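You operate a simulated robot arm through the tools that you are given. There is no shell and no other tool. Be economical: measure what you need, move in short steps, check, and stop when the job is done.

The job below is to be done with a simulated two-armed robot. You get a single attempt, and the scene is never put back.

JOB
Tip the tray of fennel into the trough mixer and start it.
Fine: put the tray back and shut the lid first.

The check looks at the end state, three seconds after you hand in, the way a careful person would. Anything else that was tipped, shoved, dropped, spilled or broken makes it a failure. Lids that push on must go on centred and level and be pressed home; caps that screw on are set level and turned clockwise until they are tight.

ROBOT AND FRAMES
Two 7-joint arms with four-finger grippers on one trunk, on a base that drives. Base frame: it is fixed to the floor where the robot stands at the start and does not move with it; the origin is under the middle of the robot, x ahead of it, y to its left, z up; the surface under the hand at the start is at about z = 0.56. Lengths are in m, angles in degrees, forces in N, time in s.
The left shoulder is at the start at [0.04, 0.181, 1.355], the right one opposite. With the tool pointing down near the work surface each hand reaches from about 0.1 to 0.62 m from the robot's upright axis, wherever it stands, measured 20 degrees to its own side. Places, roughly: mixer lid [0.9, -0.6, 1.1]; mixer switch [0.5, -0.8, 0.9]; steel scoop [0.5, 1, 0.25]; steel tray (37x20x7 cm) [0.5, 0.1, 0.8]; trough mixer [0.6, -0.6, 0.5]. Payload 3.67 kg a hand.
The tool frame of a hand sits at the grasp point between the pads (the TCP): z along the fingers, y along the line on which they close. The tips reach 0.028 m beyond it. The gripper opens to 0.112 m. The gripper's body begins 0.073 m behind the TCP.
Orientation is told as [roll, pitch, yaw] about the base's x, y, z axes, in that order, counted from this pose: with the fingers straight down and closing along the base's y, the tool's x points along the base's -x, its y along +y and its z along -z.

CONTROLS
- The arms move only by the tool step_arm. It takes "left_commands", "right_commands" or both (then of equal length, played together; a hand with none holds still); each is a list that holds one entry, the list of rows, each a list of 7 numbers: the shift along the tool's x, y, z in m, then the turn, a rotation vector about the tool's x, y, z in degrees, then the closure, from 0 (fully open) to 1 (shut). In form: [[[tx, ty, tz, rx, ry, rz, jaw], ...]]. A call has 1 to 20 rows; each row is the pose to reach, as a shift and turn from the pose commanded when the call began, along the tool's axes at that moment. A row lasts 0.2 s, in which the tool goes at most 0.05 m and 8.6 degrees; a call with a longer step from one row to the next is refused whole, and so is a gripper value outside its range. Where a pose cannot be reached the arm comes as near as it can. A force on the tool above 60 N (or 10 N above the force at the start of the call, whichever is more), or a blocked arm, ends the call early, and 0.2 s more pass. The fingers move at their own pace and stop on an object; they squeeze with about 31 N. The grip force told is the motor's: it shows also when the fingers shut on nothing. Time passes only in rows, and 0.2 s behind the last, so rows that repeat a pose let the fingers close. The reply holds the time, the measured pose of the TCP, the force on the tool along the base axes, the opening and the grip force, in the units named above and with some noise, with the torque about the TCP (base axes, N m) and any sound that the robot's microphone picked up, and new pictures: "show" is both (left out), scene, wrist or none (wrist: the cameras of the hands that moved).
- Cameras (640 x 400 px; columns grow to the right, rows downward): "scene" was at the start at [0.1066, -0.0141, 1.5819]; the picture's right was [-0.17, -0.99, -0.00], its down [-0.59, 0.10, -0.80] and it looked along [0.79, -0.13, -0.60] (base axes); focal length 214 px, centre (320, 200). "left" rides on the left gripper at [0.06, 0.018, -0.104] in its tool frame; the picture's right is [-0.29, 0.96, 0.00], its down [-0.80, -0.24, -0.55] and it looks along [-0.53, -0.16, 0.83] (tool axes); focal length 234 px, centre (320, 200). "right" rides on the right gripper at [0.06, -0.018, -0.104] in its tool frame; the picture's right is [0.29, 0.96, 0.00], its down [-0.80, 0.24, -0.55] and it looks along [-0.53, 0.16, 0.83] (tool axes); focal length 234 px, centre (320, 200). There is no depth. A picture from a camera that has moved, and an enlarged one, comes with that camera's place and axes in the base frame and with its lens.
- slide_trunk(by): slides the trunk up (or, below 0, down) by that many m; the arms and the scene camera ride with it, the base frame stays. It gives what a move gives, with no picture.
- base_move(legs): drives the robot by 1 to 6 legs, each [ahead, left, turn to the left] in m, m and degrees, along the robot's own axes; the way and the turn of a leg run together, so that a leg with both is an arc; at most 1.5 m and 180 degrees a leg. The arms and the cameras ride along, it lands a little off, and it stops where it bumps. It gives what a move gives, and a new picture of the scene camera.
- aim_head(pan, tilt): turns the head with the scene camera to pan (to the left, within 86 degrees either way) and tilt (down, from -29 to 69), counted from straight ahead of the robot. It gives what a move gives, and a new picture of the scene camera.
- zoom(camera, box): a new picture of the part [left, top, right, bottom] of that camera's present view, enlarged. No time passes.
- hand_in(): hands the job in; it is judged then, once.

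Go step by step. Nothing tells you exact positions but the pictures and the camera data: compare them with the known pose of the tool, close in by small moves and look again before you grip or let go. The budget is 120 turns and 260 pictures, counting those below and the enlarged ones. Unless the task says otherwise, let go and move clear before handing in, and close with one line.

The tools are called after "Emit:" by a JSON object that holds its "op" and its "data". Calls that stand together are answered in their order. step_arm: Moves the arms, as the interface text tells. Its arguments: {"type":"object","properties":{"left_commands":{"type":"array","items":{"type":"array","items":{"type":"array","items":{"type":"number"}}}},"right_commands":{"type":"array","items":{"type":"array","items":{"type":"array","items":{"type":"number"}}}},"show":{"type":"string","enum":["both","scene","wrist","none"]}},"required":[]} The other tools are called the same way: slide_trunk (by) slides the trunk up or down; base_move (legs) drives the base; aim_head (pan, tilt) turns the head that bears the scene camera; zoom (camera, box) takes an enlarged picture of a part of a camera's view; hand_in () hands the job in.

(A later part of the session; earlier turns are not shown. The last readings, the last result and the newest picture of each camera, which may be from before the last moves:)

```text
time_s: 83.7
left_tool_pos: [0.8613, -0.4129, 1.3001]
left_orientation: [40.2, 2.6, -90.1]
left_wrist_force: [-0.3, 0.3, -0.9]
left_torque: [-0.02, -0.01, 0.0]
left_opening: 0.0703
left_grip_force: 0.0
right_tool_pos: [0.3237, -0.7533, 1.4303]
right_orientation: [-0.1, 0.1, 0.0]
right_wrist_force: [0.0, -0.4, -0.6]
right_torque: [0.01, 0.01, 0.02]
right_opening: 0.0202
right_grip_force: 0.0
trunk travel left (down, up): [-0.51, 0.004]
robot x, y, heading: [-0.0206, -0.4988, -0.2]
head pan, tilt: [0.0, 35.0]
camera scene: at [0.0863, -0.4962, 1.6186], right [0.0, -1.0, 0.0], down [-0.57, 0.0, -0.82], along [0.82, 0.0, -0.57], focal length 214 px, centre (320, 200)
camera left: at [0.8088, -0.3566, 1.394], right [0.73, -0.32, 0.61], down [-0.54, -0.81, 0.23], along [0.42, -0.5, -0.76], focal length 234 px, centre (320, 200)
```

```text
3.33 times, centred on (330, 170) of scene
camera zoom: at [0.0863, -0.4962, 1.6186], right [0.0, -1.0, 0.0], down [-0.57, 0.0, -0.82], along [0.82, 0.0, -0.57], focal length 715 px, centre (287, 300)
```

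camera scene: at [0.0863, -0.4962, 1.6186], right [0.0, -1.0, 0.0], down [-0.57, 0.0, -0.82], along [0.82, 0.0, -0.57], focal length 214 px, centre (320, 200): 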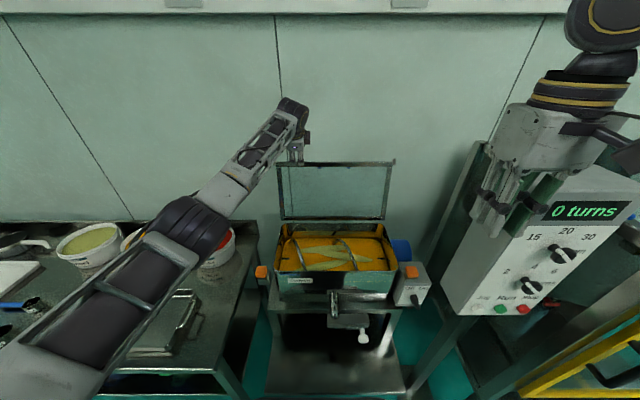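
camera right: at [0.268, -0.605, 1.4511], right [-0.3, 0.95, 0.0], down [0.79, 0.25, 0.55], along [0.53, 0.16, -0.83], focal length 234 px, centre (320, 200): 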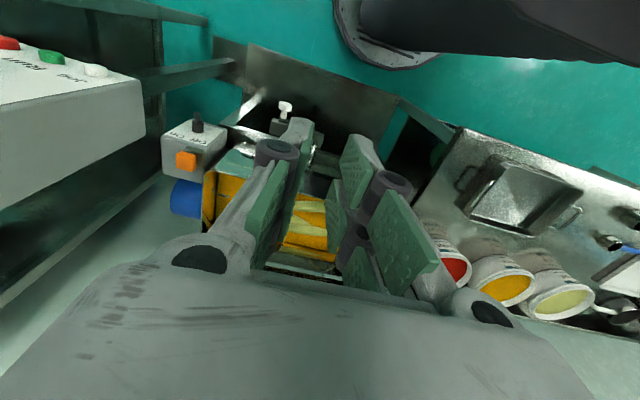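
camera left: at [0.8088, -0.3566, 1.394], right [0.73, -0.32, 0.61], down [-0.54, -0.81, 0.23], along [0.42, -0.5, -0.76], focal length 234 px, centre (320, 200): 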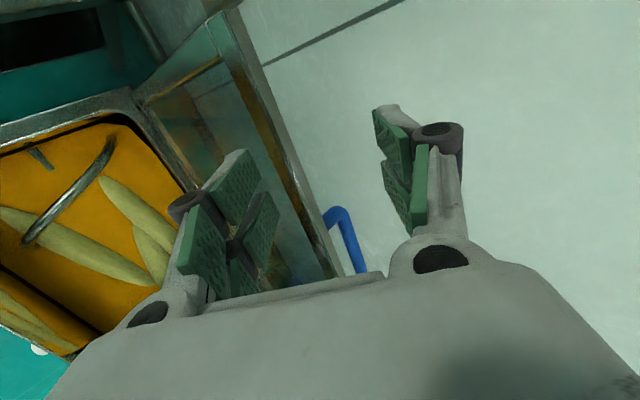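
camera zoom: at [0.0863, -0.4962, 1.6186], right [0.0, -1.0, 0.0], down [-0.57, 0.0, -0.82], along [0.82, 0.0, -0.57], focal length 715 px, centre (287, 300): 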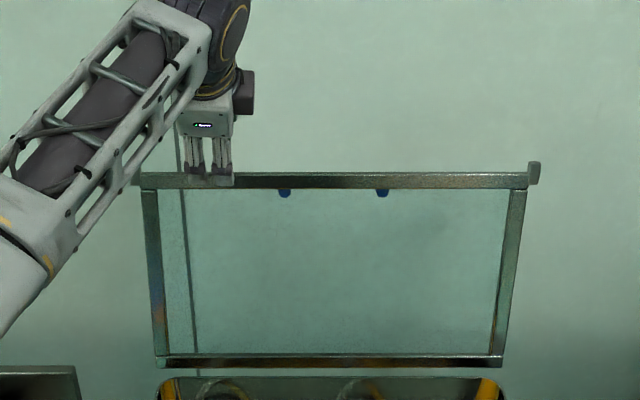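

The bar's back top edge now triangulates well to about (0.872, 1.259). I'll lower 6 cm straight down around it and look.

Emit:
{"op": "step_arm", "data": {"left_commands": [[[0, -0.013, 0.015, 0, 0, 0, 0.375], [0, -0.026, 0.031, 0, 0, 0, 0.375], [0, -0.0386, 0.046, 0, 0, 0, 0.375], [0, -0.0386, 0.046, 0, 0, 0, 0.375]]]}}

Emit:
{"op": "zoom", "data": {"camera": "scene", "box": [240, 110, 420, 230]}}

```text
time_s: 84.7
left_tool_pos: [0.8619, -0.4122, 1.2383]
left_orientation: [40.2, 2.5, -90.0]
left_wrist_force: [-0.1, -0.7, 0.4]
left_torque: [-0.02, 0.0, -0.02]
left_opening: 0.07
left_grip_force: 0.0
right_tool_pos: [0.3256, -0.753, 1.4301]
right_orientation: [0.0, 0.1, 0.0]
right_wrist_force: [-0.3, 0.1, 0.4]
right_torque: [0.0, 0.01, -0.02]
right_opening: 0.02
right_grip_force: 0.1
trunk travel left (down, up): [-0.51, 0.004]
robot x, y, heading: [-0.0214, -0.4948, -0.4]
head pan, tilt: [0.0, 35.0]
camera scene: at [0.0874, -0.4964, 1.6185], right [0.0, -1.0, 0.0], down [-0.57, 0.0, -0.82], along [0.82, 0.0, -0.57], focal length 214 px, centre (320, 200)
camera left: at [0.8094, -0.3563, 1.3336], right [0.73, -0.32, 0.6], down [-0.54, -0.81, 0.23], along [0.42, -0.5, -0.76], focal length 234 px, centre (320, 200)
```

scene: 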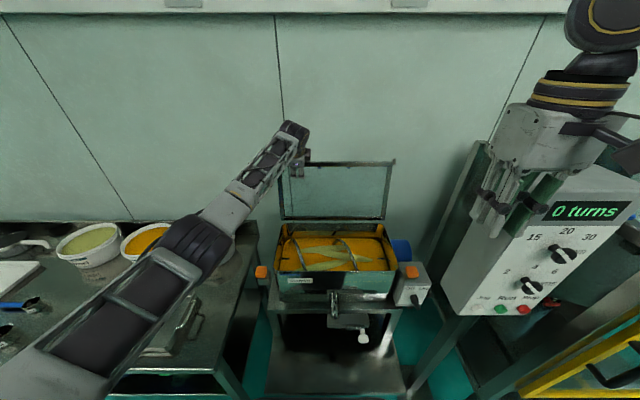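
left: 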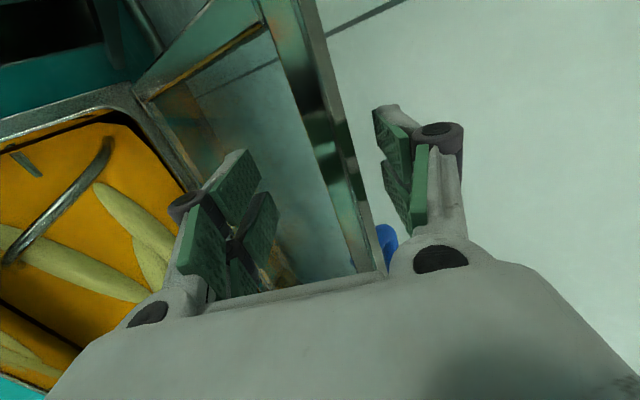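

```text
3.33 times, centred on (330, 170) of scene
camera zoom: at [0.0874, -0.4964, 1.6185], right [0.0, -1.0, 0.0], down [-0.57, 0.0, -0.82], along [0.82, 0.0, -0.57], focal length 715 px, centre (287, 300)
```

zoom: 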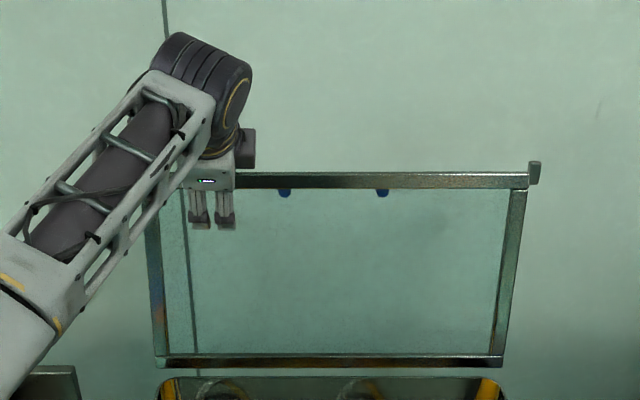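

The rear finger is about 2–3 cm behind the bar and 2 cm below its top. I'll go 1.5 cm deeper and pull forward slowly.

Emit:
{"op": "step_arm", "data": {"left_commands": [[[0, -0.0096, 0.0115, 0, 0, 0, 0.375], [0, -0.0173, 0.0051, 0, 0, 0, 0.375], [0, -0.025, -0.0014, 0, 0, 0, 0.375], [0, -0.0326, -0.0078, 0, 0, 0, 0.375], [0, -0.0402, -0.0142, 0, 0, 0, 0.375]]]}}

Emit:
{"op": "zoom", "data": {"camera": "scene", "box": [240, 110, 420, 230]}}

```text
time_s: 85.9
left_tool_pos: [0.8227, -0.412, 1.2248]
left_orientation: [40.3, 2.6, -90.0]
left_wrist_force: [1.9, -0.2, 2.7]
left_torque: [-0.1, -0.05, 0.04]
left_opening: 0.0722
left_grip_force: 1.0
right_tool_pos: [0.3241, -0.7529, 1.4306]
right_orientation: [-0.1, 0.0, -0.1]
right_wrist_force: [-0.5, 0.2, -0.9]
right_torque: [0.06, 0.01, 0.02]
right_opening: 0.0202
right_grip_force: 0.1
trunk travel left (down, up): [-0.51, 0.004]
robot x, y, heading: [-0.0219, -0.4974, -0.3]
head pan, tilt: [0.0, 35.0]
camera scene: at [0.0865, -0.4959, 1.6186], right [0.0, -1.0, 0.0], down [-0.57, 0.0, -0.82], along [0.82, 0.0, -0.57], focal length 214 px, centre (320, 200)
camera left: at [0.7699, -0.3553, 1.3188], right [0.73, -0.32, 0.61], down [-0.54, -0.81, 0.23], along [0.42, -0.5, -0.76], focal length 234 px, centre (320, 200)
```

scene: 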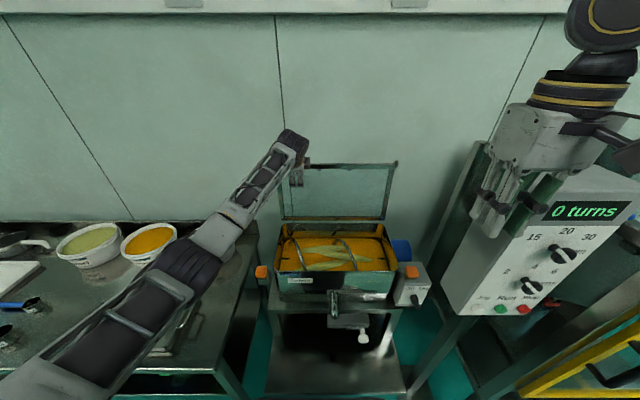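
left: 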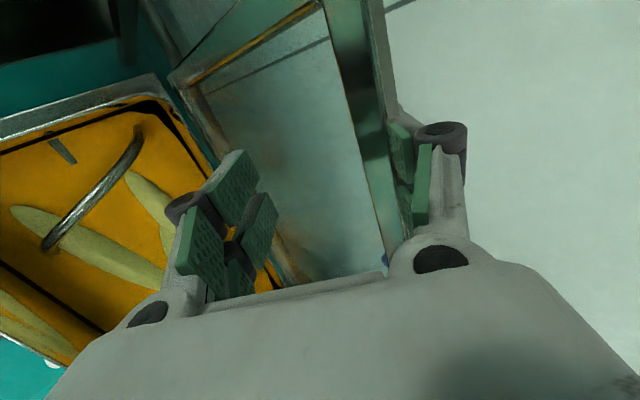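

```text
3.33 times, centred on (330, 170) of scene
camera zoom: at [0.0865, -0.4959, 1.6186], right [0.0, -1.0, 0.0], down [-0.57, 0.0, -0.82], along [0.82, 0.0, -0.57], focal length 715 px, centre (287, 300)
```

zoom: 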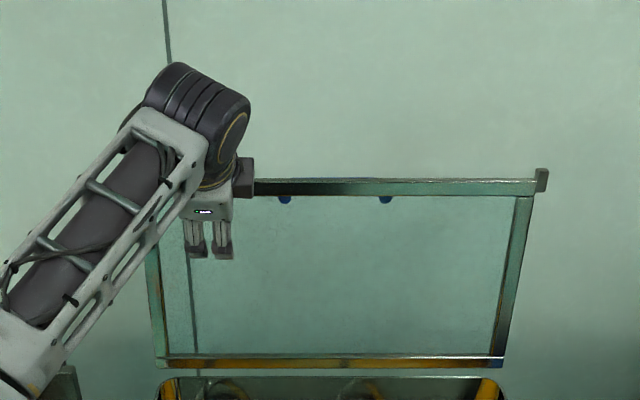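

The lid is coming forward with the hook and is now about vertical. I'll follow its arc down to about 40° so that the front finger carries it.

Emit:
{"op": "step_arm", "data": {"left_commands": [[[0, -0.014, -0.013, 0, 0, 0, 0.375], [0, -0.028, -0.0256, 0, 0, 0, 0.375], [0, -0.048, -0.033, 0, 0, 0, 0.375], [0, -0.069, -0.0405, 0, 0, 0, 0.375], [0, -0.084, -0.0435, 0, 0, 0, 0.375], [0, -0.0988, -0.0464, 0, 0, 0, 0.375], [0, -0.116, -0.048, 0, 0, 0, 0.375], [0, -0.1338, -0.049, 0, 0, 0, 0.375], [0, -0.1338, -0.049, 0, 0, 0, 0.375]]]}}

Emit:
{"op": "zoom", "data": {"camera": "scene", "box": [240, 130, 420, 250]}}

```text
time_s: 87.9
left_tool_pos: [0.6895, -0.4098, 1.1757]
left_orientation: [40.2, 2.6, -90.0]
left_wrist_force: [-1.4, 0.2, -1.2]
left_torque: [-0.06, -0.07, 0.05]
left_opening: 0.071
left_grip_force: 1.3
right_tool_pos: [0.3251, -0.7524, 1.4313]
right_orientation: [-0.1, 0.1, -0.1]
right_wrist_force: [-0.1, -0.8, 0.1]
right_torque: [0.0, 0.01, 0.01]
right_opening: 0.0206
right_grip_force: 0.0
trunk travel left (down, up): [-0.51, 0.004]
robot x, y, heading: [-0.0174, -0.4975, -0.3]
head pan, tilt: [0.0, 35.0]
camera scene: at [0.0871, -0.4962, 1.6185], right [0.0, -1.0, 0.0], down [-0.57, 0.0, -0.82], along [0.82, 0.0, -0.57], focal length 214 px, centre (320, 200)
camera left: at [0.6362, -0.3531, 1.2701], right [0.73, -0.32, 0.61], down [-0.54, -0.81, 0.23], along [0.42, -0.5, -0.76], focal length 234 px, centre (320, 200)
```

scene: 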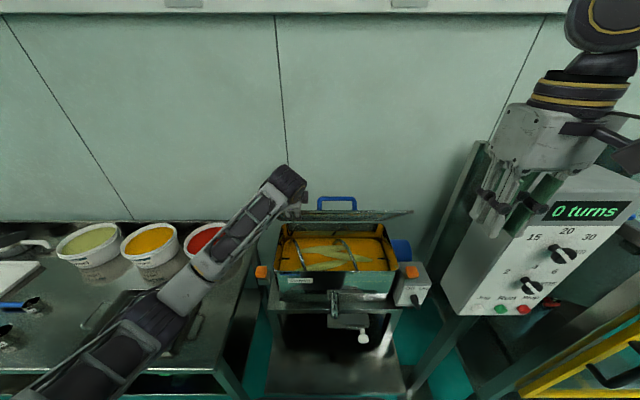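
left: 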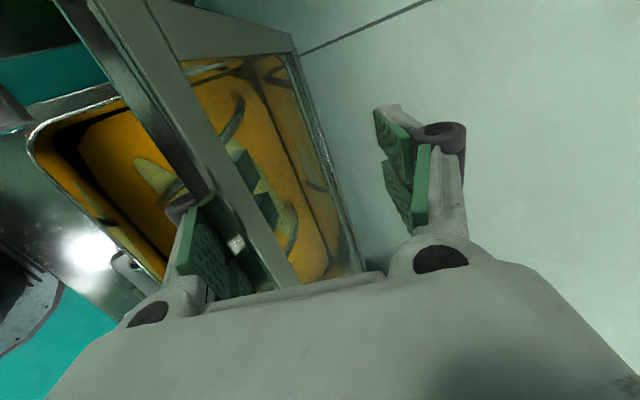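

```text
3.33 times, centred on (330, 190) of scene
camera zoom: at [0.0871, -0.4962, 1.6185], right [0.0, -1.0, 0.0], down [-0.57, 0.0, -0.82], along [0.82, 0.0, -0.57], focal length 715 px, centre (287, 233)
```

zoom: 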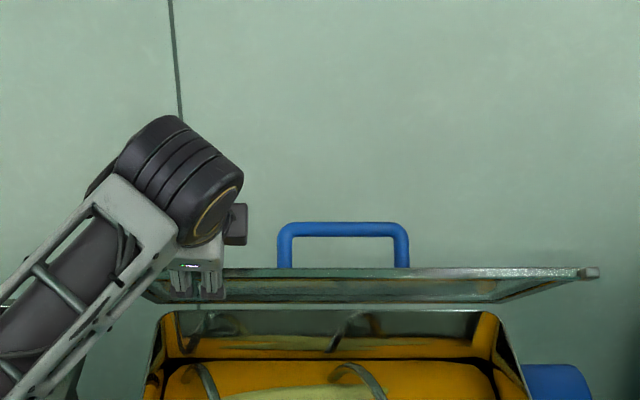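

The lid now lies on the front finger at about 45°. I'll keep following the arc, rotating the hand with it, to about 75°.

Emit:
{"op": "step_arm", "data": {"left_commands": [[[0, -0.021, 0.003, -5, 0, 0, 0.375], [0, -0.043, 0.006, -10, 0, 0, 0.375], [0, -0.064, 0.0086, -15, 0, 0, 0.375], [0, -0.084, 0.0165, -20, 0, 0, 0.375], [0, -0.104, 0.025, -25, 0, 0, 0.375], [0, -0.1239, 0.0333, -30, 0, 0, 0.375], [0, -0.1239, 0.0333, -30, 0, 0, 0.375]]]}}

Emit:
{"op": "zoom", "data": {"camera": "scene", "box": [240, 150, 440, 290]}}

```text
time_s: 89.5
left_tool_pos: [0.6157, -0.4061, 1.0715]
left_orientation: [70.3, 2.6, -90.0]
left_wrist_force: [-0.6, 0.4, -2.7]
left_torque: [-0.09, -0.08, -0.04]
left_opening: 0.0718
left_grip_force: 1.9
right_tool_pos: [0.3257, -0.7534, 1.4309]
right_orientation: [0.0, 0.1, -0.1]
right_wrist_force: [0.0, -0.4, -0.8]
right_torque: [0.01, -0.01, -0.03]
right_opening: 0.0204
right_grip_force: 0.0
trunk travel left (down, up): [-0.51, 0.004]
robot x, y, heading: [-0.0204, -0.4963, -0.2]
head pan, tilt: [0.0, 35.0]
camera scene: at [0.0874, -0.4961, 1.6185], right [0.0, -1.0, 0.0], down [-0.57, 0.0, -0.82], along [0.82, 0.0, -0.57], focal length 214 px, centre (320, 200)
camera left: at [0.525, -0.3484, 1.1257], right [0.32, -0.33, 0.89], down [-0.6, -0.79, -0.07], along [0.73, -0.51, -0.45], focal length 234 px, centre (320, 200)
```

scene: 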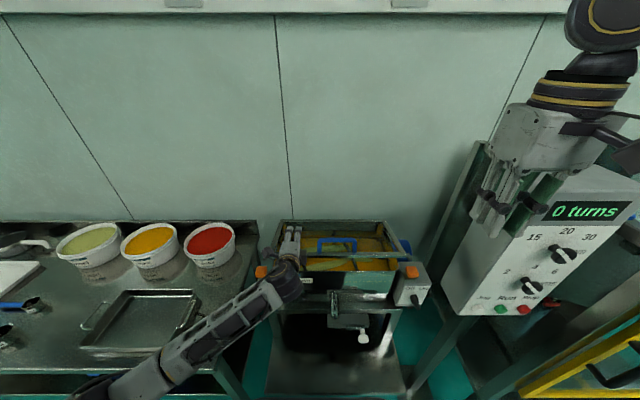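
left: 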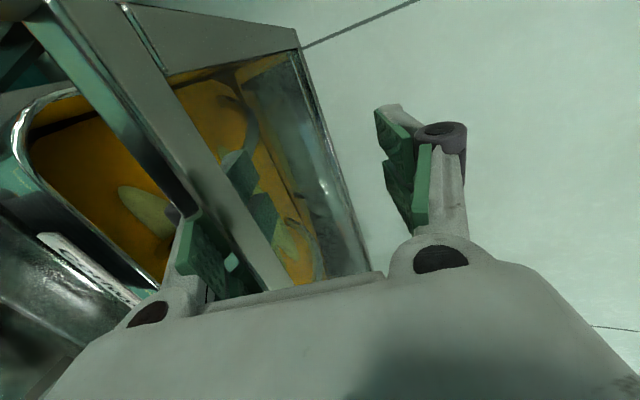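

```text
2.86 times, centred on (340, 220) of scene
camera zoom: at [0.0874, -0.4961, 1.6185], right [0.0, -1.0, 0.0], down [-0.57, 0.0, -0.82], along [0.82, 0.0, -0.57], focal length 613 px, centre (263, 143)
```

zoom: 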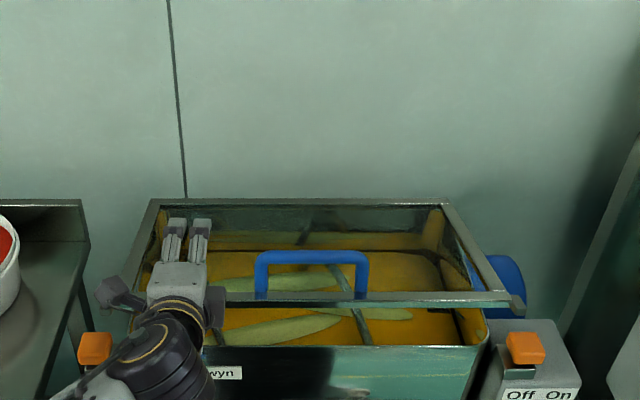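

Nearly down. I'll lower to about 85° with the finger still under the front bar, staying above the trough rim.

Emit:
{"op": "step_arm", "data": {"left_commands": [[[0, -0.011, 0.001, -2, 0, 0, 0.375], [0, -0.022, 0.002, -4, 0, 0, 0.375], [0, -0.033, 0.003, -6, 0, 0, 0.375], [0, -0.044, 0.0047, -9, 0, 0, 0.375], [0, -0.044, 0.0047, -9, 0, 0, 0.375]]]}}

Emit:
{"op": "zoom", "data": {"camera": "scene", "box": [240, 170, 440, 310]}}

```text
time_s: 90.7
left_tool_pos: [0.6045, -0.4032, 1.0265]
left_orientation: [79.4, 2.5, -90.1]
left_wrist_force: [-0.6, 0.6, 0.9]
left_torque: [-0.01, 0.04, 0.01]
left_opening: 0.0702
left_grip_force: 0.0
right_tool_pos: [0.3261, -0.7523, 1.4305]
right_orientation: [-0.1, 0.1, -0.1]
right_wrist_force: [0.2, 0.5, 0.4]
right_torque: [0.0, 0.0, 0.02]
right_opening: 0.0202
right_grip_force: 0.2
trunk travel left (down, up): [-0.51, 0.004]
robot x, y, heading: [-0.0219, -0.4962, -0.3]
head pan, tilt: [0.0, 35.0]
camera scene: at [0.0871, -0.4961, 1.6185], right [0.0, -1.0, 0.0], down [-0.57, 0.0, -0.82], along [0.82, 0.0, -0.57], focal length 214 px, centre (320, 200)
camera left: at [0.5065, -0.3452, 1.0669], right [0.18, -0.33, 0.93], down [-0.59, -0.79, -0.17], along [0.79, -0.52, -0.34], focal length 234 px, centre (320, 200)
```

scene: 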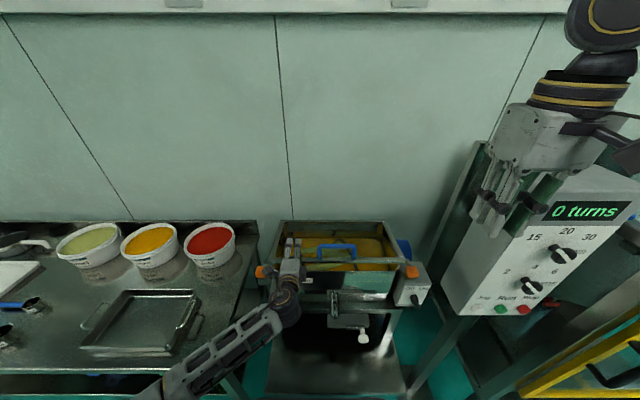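
left: 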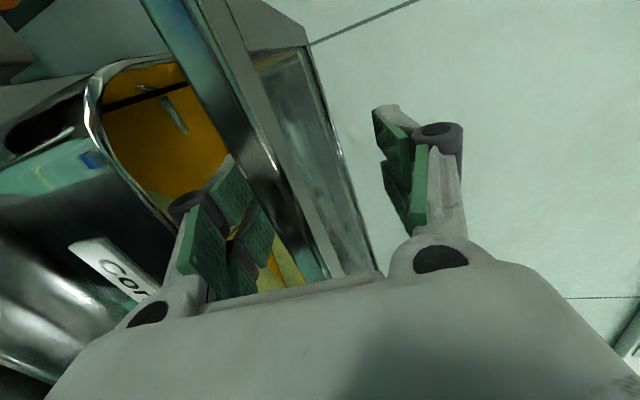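

```text
2.86 times, centred on (340, 240) of scene
camera zoom: at [0.0871, -0.4961, 1.6185], right [0.0, -1.0, 0.0], down [-0.57, 0.0, -0.82], along [0.82, 0.0, -0.57], focal length 613 px, centre (263, 86)
```

zoom: 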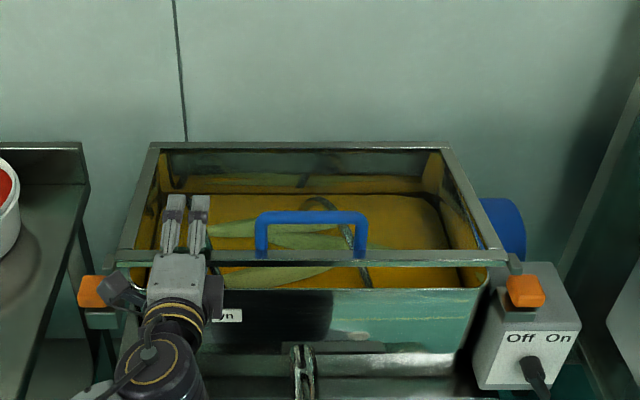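

The lid holds itself by hinge friction just above the rim, so I'll slide the hand out forward, close the fingers and press it down from above.

Emit:
{"op": "step_arm", "data": {"left_commands": [[[0, -0.0046, -0.0246, 0, 0, 0, 0.375], [0, -0.0092, -0.049, 0, 0, 0, 0.375], [0, -0.014, -0.075, 0, 0, 0, 0.375], [0, -0.0184, -0.0983, 0, 0, 0, 0.375], [0, -0.0184, -0.0983, 0, 0, 0, 0.375]]], "show": "scene"}}

Emit:
{"op": "zoom", "data": {"camera": "scene", "box": [240, 170, 440, 310]}}

```text
time_s: 91.9
left_tool_pos: [0.5052, -0.4033, 1.0285]
left_orientation: [79.2, 2.6, -90.0]
left_wrist_force: [-0.1, 0.7, -0.1]
left_torque: [0.01, 0.0, 0.02]
left_opening: 0.0699
left_grip_force: 0.2
right_tool_pos: [0.3253, -0.7544, 1.4293]
right_orientation: [-0.1, 0.1, -0.1]
right_wrist_force: [0.3, 0.7, -0.9]
right_torque: [-0.02, 0.0, -0.01]
right_opening: 0.0202
right_grip_force: 0.1
trunk travel left (down, up): [-0.51, 0.004]
robot x, y, heading: [-0.0238, -0.5028, -0.1]
head pan, tilt: [0.0, 35.0]
camera scene: at [0.088, -0.4962, 1.6184], right [0.0, -1.0, 0.0], down [-0.57, 0.0, -0.82], along [0.82, 0.0, -0.57], focal length 214 px, centre (320, 200)
```

scene: 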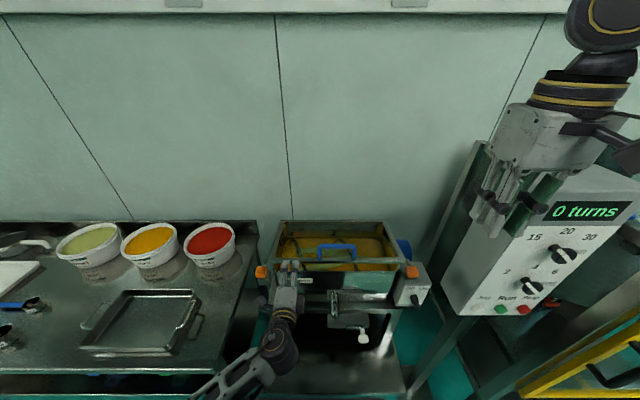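

```text
2.86 times, centred on (340, 240) of scene
camera zoom: at [0.088, -0.4962, 1.6184], right [0.0, -1.0, 0.0], down [-0.57, 0.0, -0.82], along [0.82, 0.0, -0.57], focal length 613 px, centre (263, 86)
```

zoom: 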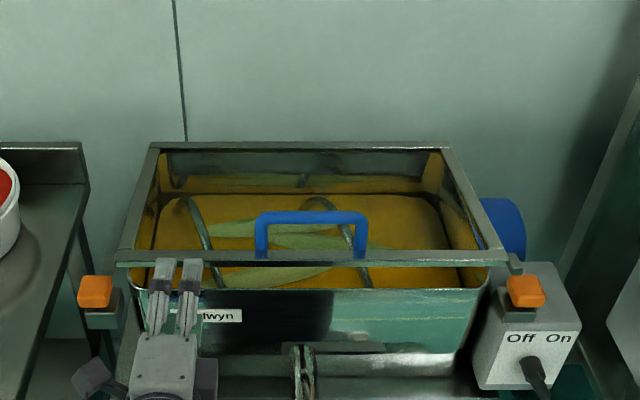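

The lid is about 5 cm above the rim at its front bar. I'll lift the hand with fingers shut, tilt it down and press on the bar left of the handle.

Emit:
{"op": "step_arm", "data": {"left_commands": [[[-0.008, 0.016, -0.0055, 7.5, 0, 0, 1], [-0.016, 0.032, -0.011, 15, 0, 0, 1], [-0.024, 0.048, -0.0165, 22.5, 0, 0, 1], [-0.032, 0.064, -0.022, 30, 0, 0, 1], [-0.04, 0.08, -0.0275, 37.5, 0, 0, 1], [-0.047, 0.0955, -0.0331, 45, 0, 0, 1], [-0.047, 0.0955, -0.0331, 45, 0, 0, 1]]]}}

```text
time_s: 93.5
left_tool_pos: [0.4908, -0.4544, 1.1283]
left_orientation: [34.2, 2.6, -90.0]
left_wrist_force: [-0.5, -1.0, 0.3]
left_torque: [0.01, 0.0, 0.0]
left_opening: 0.0
left_grip_force: 31.2
right_tool_pos: [0.324, -0.7545, 1.4315]
right_orientation: [-0.2, 0.1, -0.1]
right_wrist_force: [0.7, -0.1, 0.2]
right_torque: [0.01, -0.06, -0.04]
right_opening: 0.0204
right_grip_force: 0.1
trunk travel left (down, up): [-0.51, 0.004]
robot x, y, heading: [-0.0206, -0.4973, -0.0]
head pan, tilt: [0.0, 35.0]
camera scene: at [0.0864, -0.4957, 1.6185], right [0.0, -1.0, 0.0], down [-0.57, 0.0, -0.82], along [0.82, 0.0, -0.57], focal length 214 px, centre (320, 200)
camera left: at [0.448, -0.3984, 1.2261], right [0.79, -0.31, 0.52], down [-0.51, -0.81, 0.29], along [0.33, -0.5, -0.8], focal length 234 px, centre (320, 200)
```

scene: 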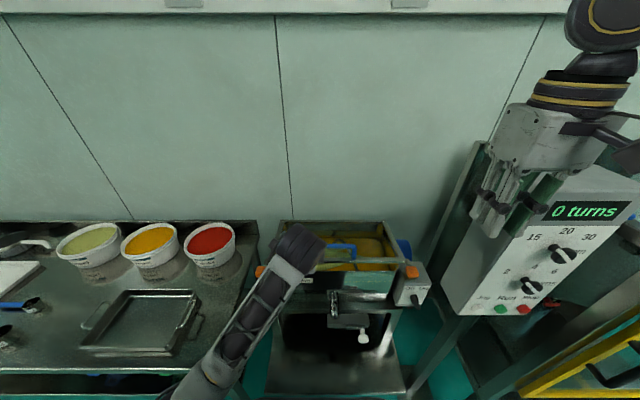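
left: 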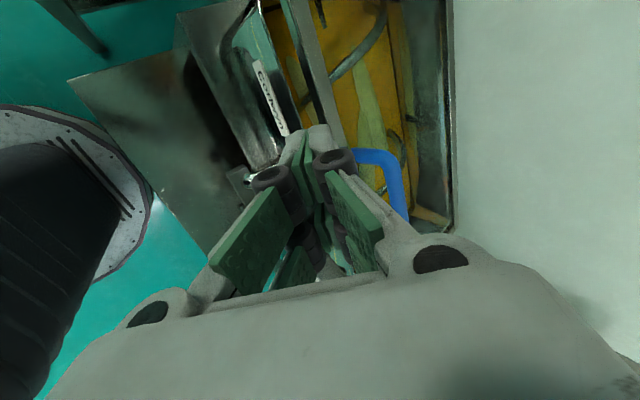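

I'll bring the fingertips over the front bar and press down in small steps.

Emit:
{"op": "step_arm", "data": {"left_commands": [[[0, 0.02, 0.03, 0, 0, 0, 1], [0, 0.035, 0.06, 0, 0, 0, 1], [0, 0.0405, 0.0916, 0, 0, 0, 1], [0, 0.034, 0.101, 0, 0, 0, 1], [0, 0.027, 0.11, 0, 0, 0, 1], [0, 0.02, 0.118, 0, 0, 0, 1], [0, 0.013, 0.127, 0, 0, 0, 1]]]}}

Emit:
{"op": "zoom", "data": {"camera": "scene", "box": [240, 170, 440, 310]}}

```text
time_s: 95.1
left_tool_pos: [0.5735, -0.4507, 1.0274]
left_orientation: [34.3, 2.5, -90.0]
left_wrist_force: [-0.2, -1.0, 0.4]
left_torque: [0.0, 0.02, -0.01]
left_opening: 0.0
left_grip_force: 31.2
right_tool_pos: [0.3258, -0.7527, 1.4314]
right_orientation: [-0.2, 0.1, -0.2]
right_wrist_force: [-1.2, -0.2, -0.1]
right_torque: [0.02, 0.0, -0.02]
right_opening: 0.0206
right_grip_force: 0.0
trunk travel left (down, up): [-0.51, 0.004]
robot x, y, heading: [-0.0204, -0.4951, -0.1]
head pan, tilt: [0.0, 35.0]
camera scene: at [0.0871, -0.4961, 1.6185], right [0.0, -1.0, 0.0], down [-0.57, 0.0, -0.82], along [0.82, 0.0, -0.57], focal length 214 px, centre (320, 200)
camera left: at [0.5301, -0.3941, 1.1265], right [0.79, -0.31, 0.53], down [-0.51, -0.81, 0.29], along [0.34, -0.5, -0.8], focal length 234 px, centre (320, 200)
```

scene: 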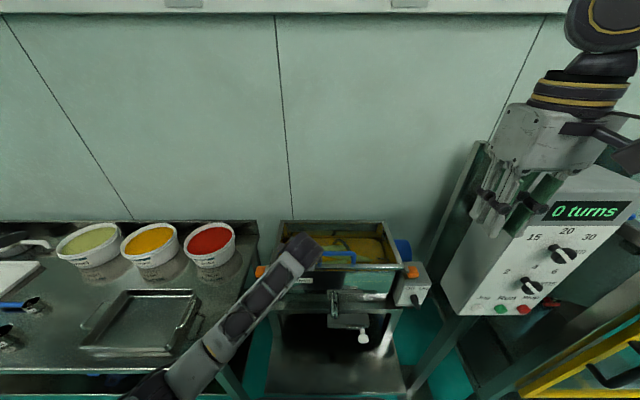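
left: 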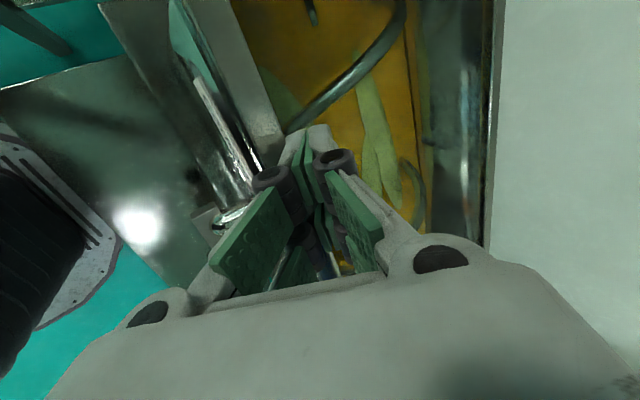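

```text
2.86 times, centred on (340, 240) of scene
camera zoom: at [0.0871, -0.4961, 1.6185], right [0.0, -1.0, 0.0], down [-0.57, 0.0, -0.82], along [0.82, 0.0, -0.57], focal length 613 px, centre (263, 86)
```

zoom: 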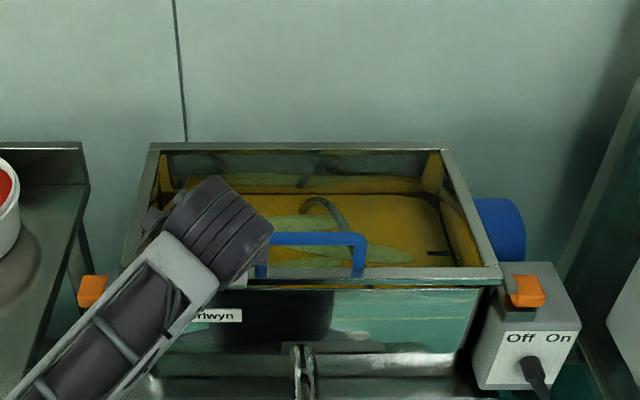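

The lid yields smoothly under the fingers. I'll keep pressing towards the rim.

Emit:
{"op": "step_arm", "data": {"left_commands": [[[0, -0.005, 0.0056, 0, 0, 0, 1], [0, -0.01, 0.0113, 0, 0, 0, 1], [0, -0.015, 0.017, 0, 0, 0, 1], [0, -0.0202, 0.0226, 0, 0, 0, 1], [0, -0.025, 0.028, 0, 0, 0, 1]]], "show": "scene"}}

Emit:
{"op": "zoom", "data": {"camera": "scene", "box": [240, 170, 440, 310]}}

```text
time_s: 96.1
left_tool_pos: [0.5739, -0.4501, 1.0158]
left_orientation: [36.2, 1.8, -90.0]
left_wrist_force: [-14.1, 2.4, 23.1]
left_torque: [-0.5, 0.22, -0.32]
left_opening: 0.0
left_grip_force: 31.1
right_tool_pos: [0.3225, -0.7539, 1.4318]
right_orientation: [-0.2, 0.0, 0.0]
right_wrist_force: [0.0, 0.5, -0.4]
right_torque: [-0.02, 0.02, 0.02]
right_opening: 0.02
right_grip_force: 0.2
trunk travel left (down, up): [-0.51, 0.004]
robot x, y, heading: [-0.0263, -0.4965, -0.1]
head pan, tilt: [0.0, 35.0]
stopped in row 5 (left hand): the force on the tool passed its limit at 66 N (the readings are from after the stop); the commanded pose is now the measured one
camera scene: at [0.0842, -0.4953, 1.6185], right [0.0, -1.0, 0.0], down [-0.57, 0.0, -0.82], along [0.82, 0.0, -0.57], focal length 214 px, centre (320, 200)
```

scene: 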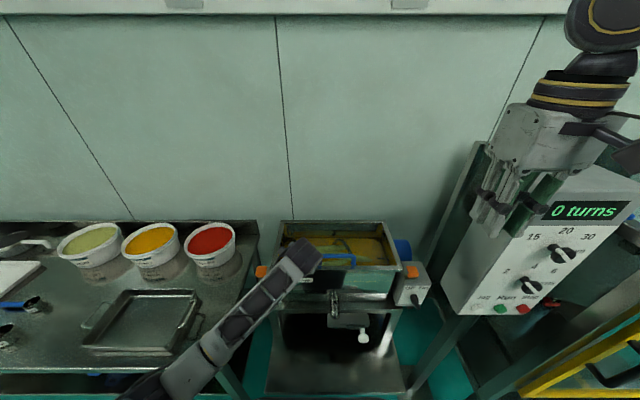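

```text
2.86 times, centred on (340, 240) of scene
camera zoom: at [0.0842, -0.4953, 1.6185], right [0.0, -1.0, 0.0], down [-0.57, 0.0, -0.82], along [0.82, 0.0, -0.57], focal length 613 px, centre (263, 86)
```

zoom: 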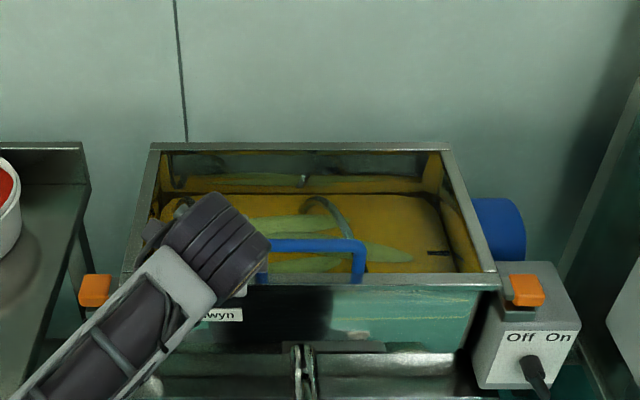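

It came to a firm stop with the lid flush on the trough. I'll lift off and inspect the lid, ears and orange pieces.

Emit:
{"op": "step_arm", "data": {"left_commands": [[[0, 0.01, -0.02, 0, 0, 0, 1], [0, 0.015, -0.05, 0, 0, 0, 1], [0, 0.018, -0.08, 0, 0, 0, 1], [0, 0.0183, -0.11, 0, 0, 0, 1], [0, -0.02, -0.12, 0, 0, 0, 1], [0, -0.06, -0.13, 0, 0, 0, 1]]], "show": "scene"}}

Emit:
{"op": "zoom", "data": {"camera": "scene", "box": [240, 190, 340, 290]}}

Emit:
{"op": "zoom", "data": {"camera": "scene", "box": [350, 210, 450, 310]}}

```text
time_s: 97.5
left_tool_pos: [0.4474, -0.4491, 1.0823]
left_orientation: [35.7, 1.9, -89.9]
left_wrist_force: [0.2, 0.0, -0.6]
left_torque: [-0.04, -0.06, -0.01]
left_opening: 0.0
left_grip_force: 30.4
right_tool_pos: [0.3236, -0.7515, 1.4314]
right_orientation: [-0.2, 0.0, -0.1]
right_wrist_force: [-0.8, -0.6, 0.3]
right_torque: [-0.02, -0.02, 0.02]
right_opening: 0.02
right_grip_force: 0.0
trunk travel left (down, up): [-0.51, 0.004]
robot x, y, heading: [-0.0234, -0.4943, -0.3]
head pan, tilt: [0.0, 35.0]
camera scene: at [0.0855, -0.4955, 1.6186], right [0.0, -1.0, 0.0], down [-0.57, 0.0, -0.82], along [0.82, 0.0, -0.57], focal length 214 px, centre (320, 200)
```

scene: 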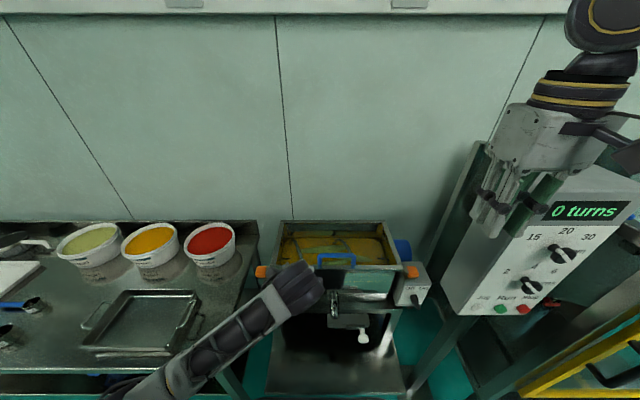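

```text
4.00 times, centred on (290, 240) of scene
camera zoom: at [0.0855, -0.4955, 1.6186], right [0.0, -1.0, 0.0], down [-0.57, 0.0, -0.82], along [0.82, 0.0, -0.57], focal length 858 px, centre (440, 40)
```

zoom: 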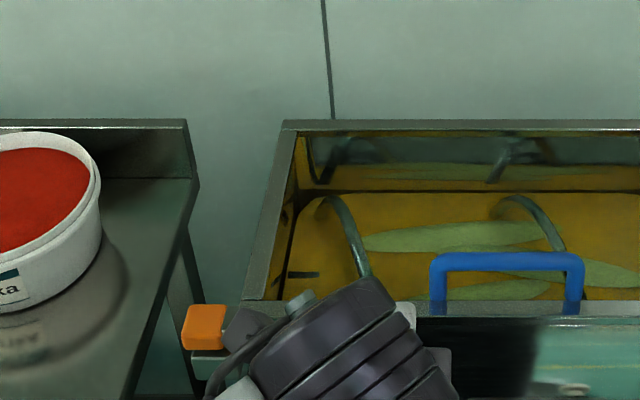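

```text
4.00 times, centred on (400, 260) of scene
camera zoom: at [0.0855, -0.4955, 1.6186], right [0.0, -1.0, 0.0], down [-0.57, 0.0, -0.82], along [0.82, 0.0, -0.57], focal length 858 px, centre (0, -40)
```

zoom: 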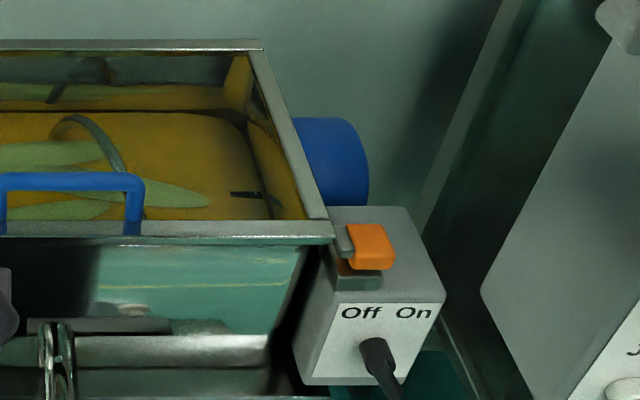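

The lid lies flush. Now the switch, at about (0.51, −0.83, 0.90): I'll lower the right hand for a close look at its lever.

Emit:
{"op": "step_arm", "data": {"right_commands": [[[0, -0.005, 0.04, 0, 0, 0, 0.82], [0, -0.01, 0.08, 0, 0, 0, 0.82], [0, -0.015, 0.12, 0, 0, 0, 0.82], [0, -0.02, 0.16, 0, 0, 0, 0.82], [0, -0.025, 0.2, 0, 0, 0, 0.82], [0, -0.03, 0.24, 0, 0, 0, 0.82], [0, -0.03, 0.24, 0, 0, 0, 0.82]]], "left_commands": [[[0, -0.01, -0.02, 0, 0, 0, 1], [0, -0.02, -0.04, 0, 0, 0, 1], [0, -0.03, -0.06, 0, 0, 0, 1], [0, -0.03, -0.08, 0, 0, 0, 1], [0, -0.03, -0.08, 0, 0, 0, 1], [0, -0.03, -0.08, 0, 0, 0, 1], [0, -0.03, -0.08, 0, 0, 0, 1]]]}}

Emit:
{"op": "zoom", "data": {"camera": "right", "box": [160, 0, 420, 160]}}

```text
time_s: 99.1
left_tool_pos: [0.3793, -0.4538, 1.13]
left_orientation: [35.7, 2.0, -89.9]
left_wrist_force: [-0.3, -0.3, 0.5]
left_torque: [0.01, -0.03, 0.0]
left_opening: 0.0
left_grip_force: 31.7
right_tool_pos: [0.3252, -0.784, 1.1907]
right_orientation: [-0.1, 0.0, -0.1]
right_wrist_force: [-1.2, -0.5, -0.4]
right_torque: [0.01, -0.01, 0.01]
right_opening: 0.0201
right_grip_force: 0.1
trunk travel left (down, up): [-0.51, 0.004]
robot x, y, heading: [-0.023, -0.4934, -0.2]
head pan, tilt: [0.0, 35.0]
camera scene: at [0.0861, -0.4964, 1.6186], right [0.0, -1.0, 0.0], down [-0.57, 0.0, -0.82], along [0.82, 0.0, -0.57], focal length 214 px, centre (320, 200)
camera right: at [0.2653, -0.8011, 1.295], right [-0.29, 0.96, 0.0], down [0.8, 0.24, 0.55], along [0.53, 0.16, -0.83], focal length 234 px, centre (320, 200)
camera left: at [0.3338, -0.3972, 1.2275], right [0.78, -0.31, 0.55], down [-0.52, -0.81, 0.28], along [0.36, -0.5, -0.79], focal length 234 px, centre (320, 200)
```

scene: 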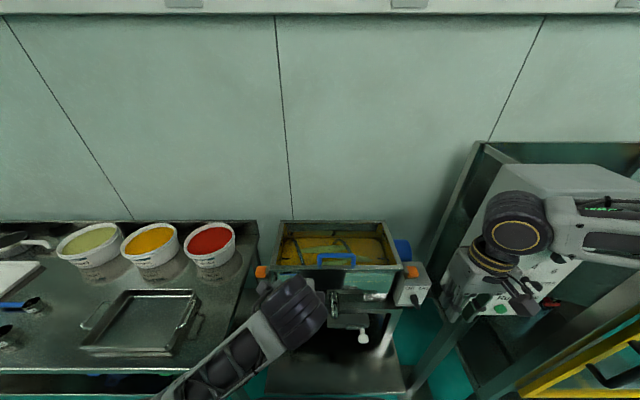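
right: 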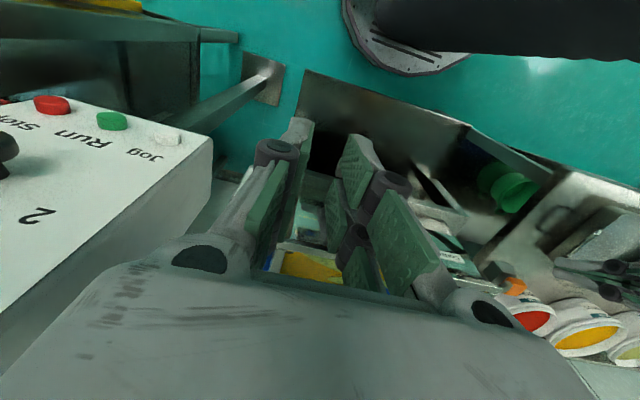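
left: 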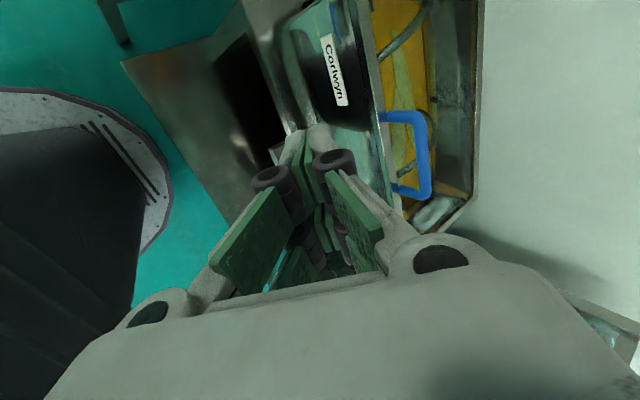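

```text
2.46 times, centred on (290, 80) of right
camera zoom: at [0.2653, -0.8011, 1.295], right [-0.29, 0.96, 0.0], down [0.8, 0.24, 0.55], along [0.53, 0.16, -0.83], focal length 576 px, centre (394, 495)
```

zoom: 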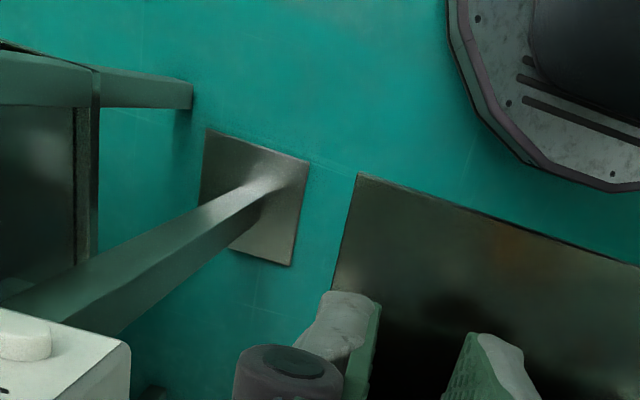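

The fingers hide the switch from that camera, so I'll aim the head at it and zoom.

Emit:
{"op": "aim_head", "data": {"pan": -38, "tilt": 45}}

Emit:
{"op": "zoom", "data": {"camera": "scene", "box": [270, 130, 370, 230]}}

```text
time_s: 100.1
left_tool_pos: [0.3797, -0.4538, 1.1304]
left_orientation: [35.5, 2.0, -89.9]
left_wrist_force: [0.1, 0.5, 0.1]
left_torque: [0.0, 0.01, -0.01]
left_opening: 0.0
left_grip_force: 31.3
right_tool_pos: [0.3271, -0.7827, 1.1907]
right_orientation: [-0.1, 0.1, -0.2]
right_wrist_force: [0.5, -0.3, 0.0]
right_torque: [-0.03, -0.01, 0.04]
right_opening: 0.0202
right_grip_force: 0.0
trunk travel left (down, up): [-0.51, 0.004]
robot x, y, heading: [-0.0214, -0.4977, -0.3]
head pan, tilt: [-38.0, 45.0]
camera scene: at [0.0633, -0.5461, 1.6037], right [-0.62, -0.79, 0.0], down [-0.56, 0.44, -0.71], along [0.56, -0.44, -0.71], focal length 214 px, centre (320, 200)
```

scene: 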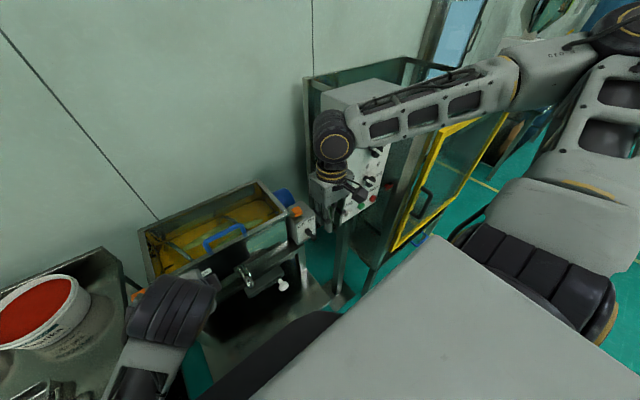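

```text
4.00 times, centred on (320, 180) of scene
camera zoom: at [0.0633, -0.5461, 1.6037], right [-0.62, -0.79, 0.0], down [-0.56, 0.44, -0.71], along [0.56, -0.44, -0.71], focal length 858 px, centre (320, 280)
```

zoom: 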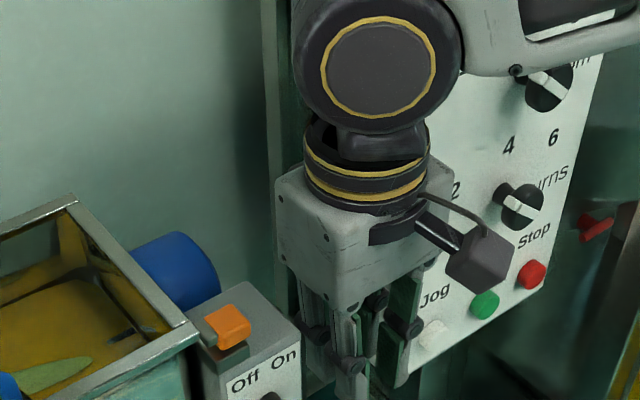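

The hand is in the way. I'll move it aside, over the mixer, for a clear view of the switch.

Emit:
{"op": "step_arm", "data": {"right_commands": [[[-0.03, 0.03, 0, 0, 0, 0, 0.82], [-0.06, 0.06, 0, 0, 0, 0, 0.82], [-0.09, 0.09, 0, 0, 0, 0, 0.82], [-0.12, 0.12, 0, 0, 0, 0, 0.82], [-0.13, 0.14, 0, 0, 0, 0, 0.82]]], "show": "wrist"}}

Emit:
{"op": "zoom", "data": {"camera": "scene", "box": [270, 190, 350, 270]}}

Emit:
{"op": "zoom", "data": {"camera": "right", "box": [60, 60, 260, 200]}}

```text
time_s: 101.3
left_tool_pos: [0.38, -0.453, 1.1294]
left_orientation: [35.7, 1.9, -89.9]
left_wrist_force: [0.2, 0.1, -0.7]
left_torque: [-0.01, 0.0, 0.03]
left_opening: 0.0
left_grip_force: 30.9
right_tool_pos: [0.456, -0.6415, 1.1887]
right_orientation: [0.0, 0.0, -0.1]
right_wrist_force: [-0.6, -0.3, 0.2]
right_torque: [0.01, -0.01, 0.02]
right_opening: 0.02
right_grip_force: 0.0
trunk travel left (down, up): [-0.51, 0.004]
robot x, y, heading: [-0.0221, -0.4972, -0.5]
head pan, tilt: [-38.0, 45.0]
camera right: at [0.3969, -0.6596, 1.2941], right [-0.29, 0.96, 0.0], down [0.8, 0.24, 0.55], along [0.53, 0.16, -0.83], focal length 234 px, centre (320, 200)
```

right: 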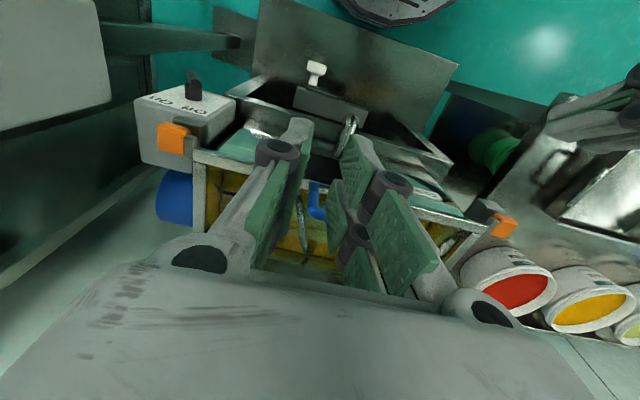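

```text
5.00 times, centred on (310, 230) of scene
camera zoom: at [0.0636, -0.5451, 1.6037], right [-0.62, -0.79, 0.0], down [-0.56, 0.44, -0.71], along [0.56, -0.44, -0.71], focal length 1072 px, centre (370, 50)
```

zoom: 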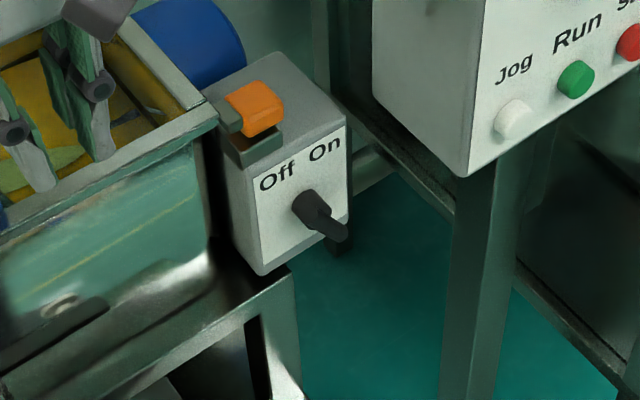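

```text
2.86 times, centred on (160, 130) of right
camera zoom: at [0.3969, -0.6596, 1.2941], right [-0.29, 0.96, 0.0], down [0.8, 0.24, 0.55], along [0.53, 0.16, -0.83], focal length 669 px, centre (777, 400)
```

zoom: 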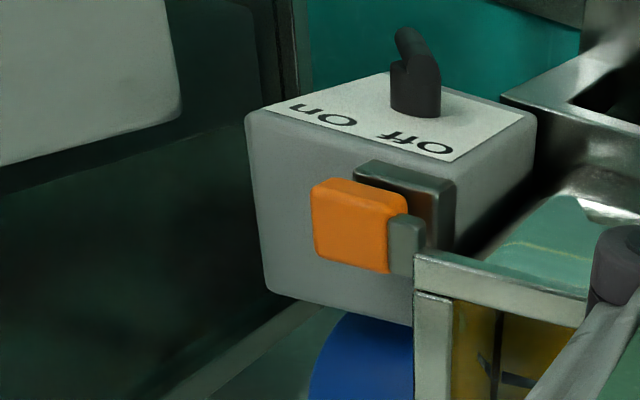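

The switch is a cylinder knob with a lever bar on its end. I'll zoom further to read its direction.

Emit:
{"op": "zoom", "data": {"camera": "scene", "box": [288, 215, 318, 240]}}

Emit:
{"op": "zoom", "data": {"camera": "right", "box": [165, 60, 225, 110]}}

```text
16.00 times, centred on (303, 228) of scene
camera zoom: at [0.0636, -0.5451, 1.6037], right [-0.62, -0.79, 0.0], down [-0.56, 0.44, -0.71], along [0.56, -0.44, -0.71], focal length 3432 px, centre (592, -240)
```

zoom: 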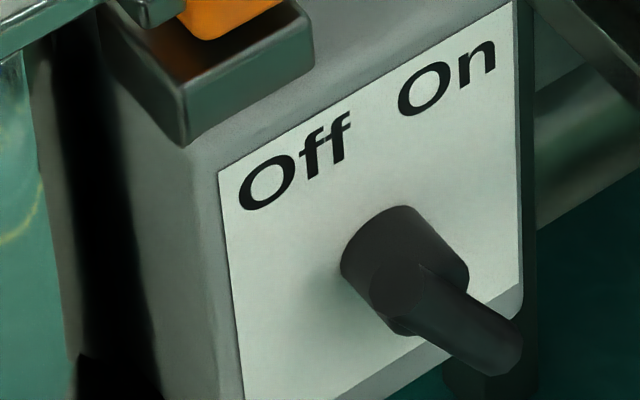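

```text
8.00 times, centred on (195, 85) of right
camera zoom: at [0.3969, -0.6596, 1.2941], right [-0.29, 0.96, 0.0], down [0.8, 0.24, 0.55], along [0.53, 0.16, -0.83], focal length 1873 px, centre (1320, 1120)
```

zoom: 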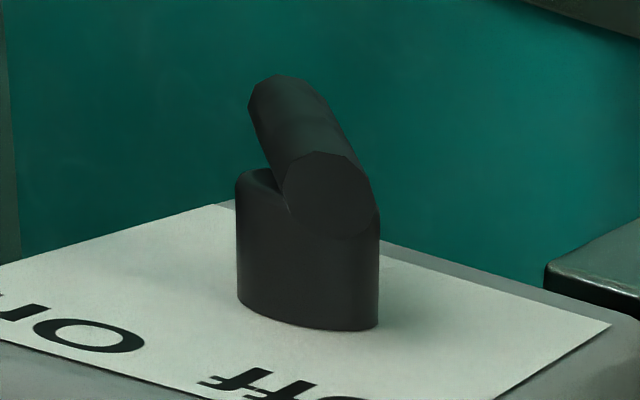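

The knob's pointer aims at "Off" (up-left), with its tail down-right at about (0.492, −0.850, 0.867), so it must turn clockwise about 60°. I'll push the tail towards +y with closed fingers pointing forward, beginning by tilting the right hand.

Emit:
{"op": "step_arm", "data": {"right_commands": [[[0.008, -0.01, 0.015, 0, -7.5, 0, 1], [0.016, -0.02, 0.03, 0, -15, 0, 1], [0.024, -0.03, 0.045, 0, -22.5, 0, 1], [0.03, -0.04, 0.06, 0, -30, 0, 1], [0.036, -0.05, 0.075, 0, -37.5, 0, 1], [0.036, -0.06, 0.09, 0, -45, 0, 1], [0.036, -0.06, 0.09, 0, -45, 0, 1]]], "show": "scene"}}

```text
time_s: 102.9
left_tool_pos: [0.3787, -0.4541, 1.1303]
left_orientation: [35.7, 2.0, -89.8]
left_wrist_force: [-0.7, 0.4, -0.2]
left_torque: [0.02, -0.02, -0.02]
left_opening: 0.0002
left_grip_force: 31.1
right_tool_pos: [0.4306, -0.701, 1.0922]
right_orientation: [-0.2, -45.0, -0.1]
right_wrist_force: [0.1, 0.3, -0.8]
right_torque: [0.01, 0.0, 0.01]
right_opening: 0.0
right_grip_force: 30.7
right hand out of reach, approached as far as the arm can: row 5, 6, 7
trunk travel left (down, up): [-0.51, 0.004]
robot x, y, heading: [-0.0214, -0.4986, -0.0]
head pan, tilt: [-38.0, 45.0]
camera scene: at [0.0622, -0.5459, 1.6038], right [-0.62, -0.79, 0.0], down [-0.56, 0.44, -0.71], along [0.56, -0.44, -0.71], focal length 214 px, centre (320, 200)
```

scene: 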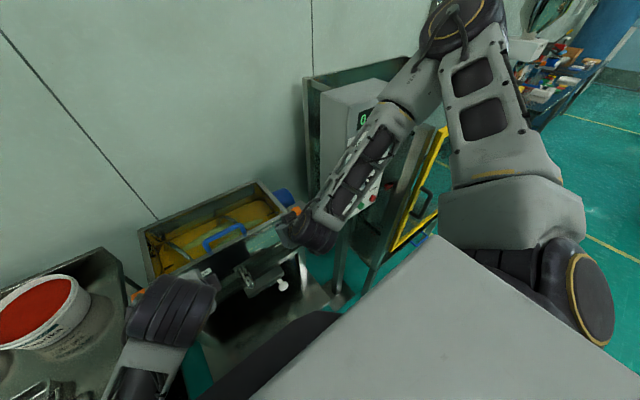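

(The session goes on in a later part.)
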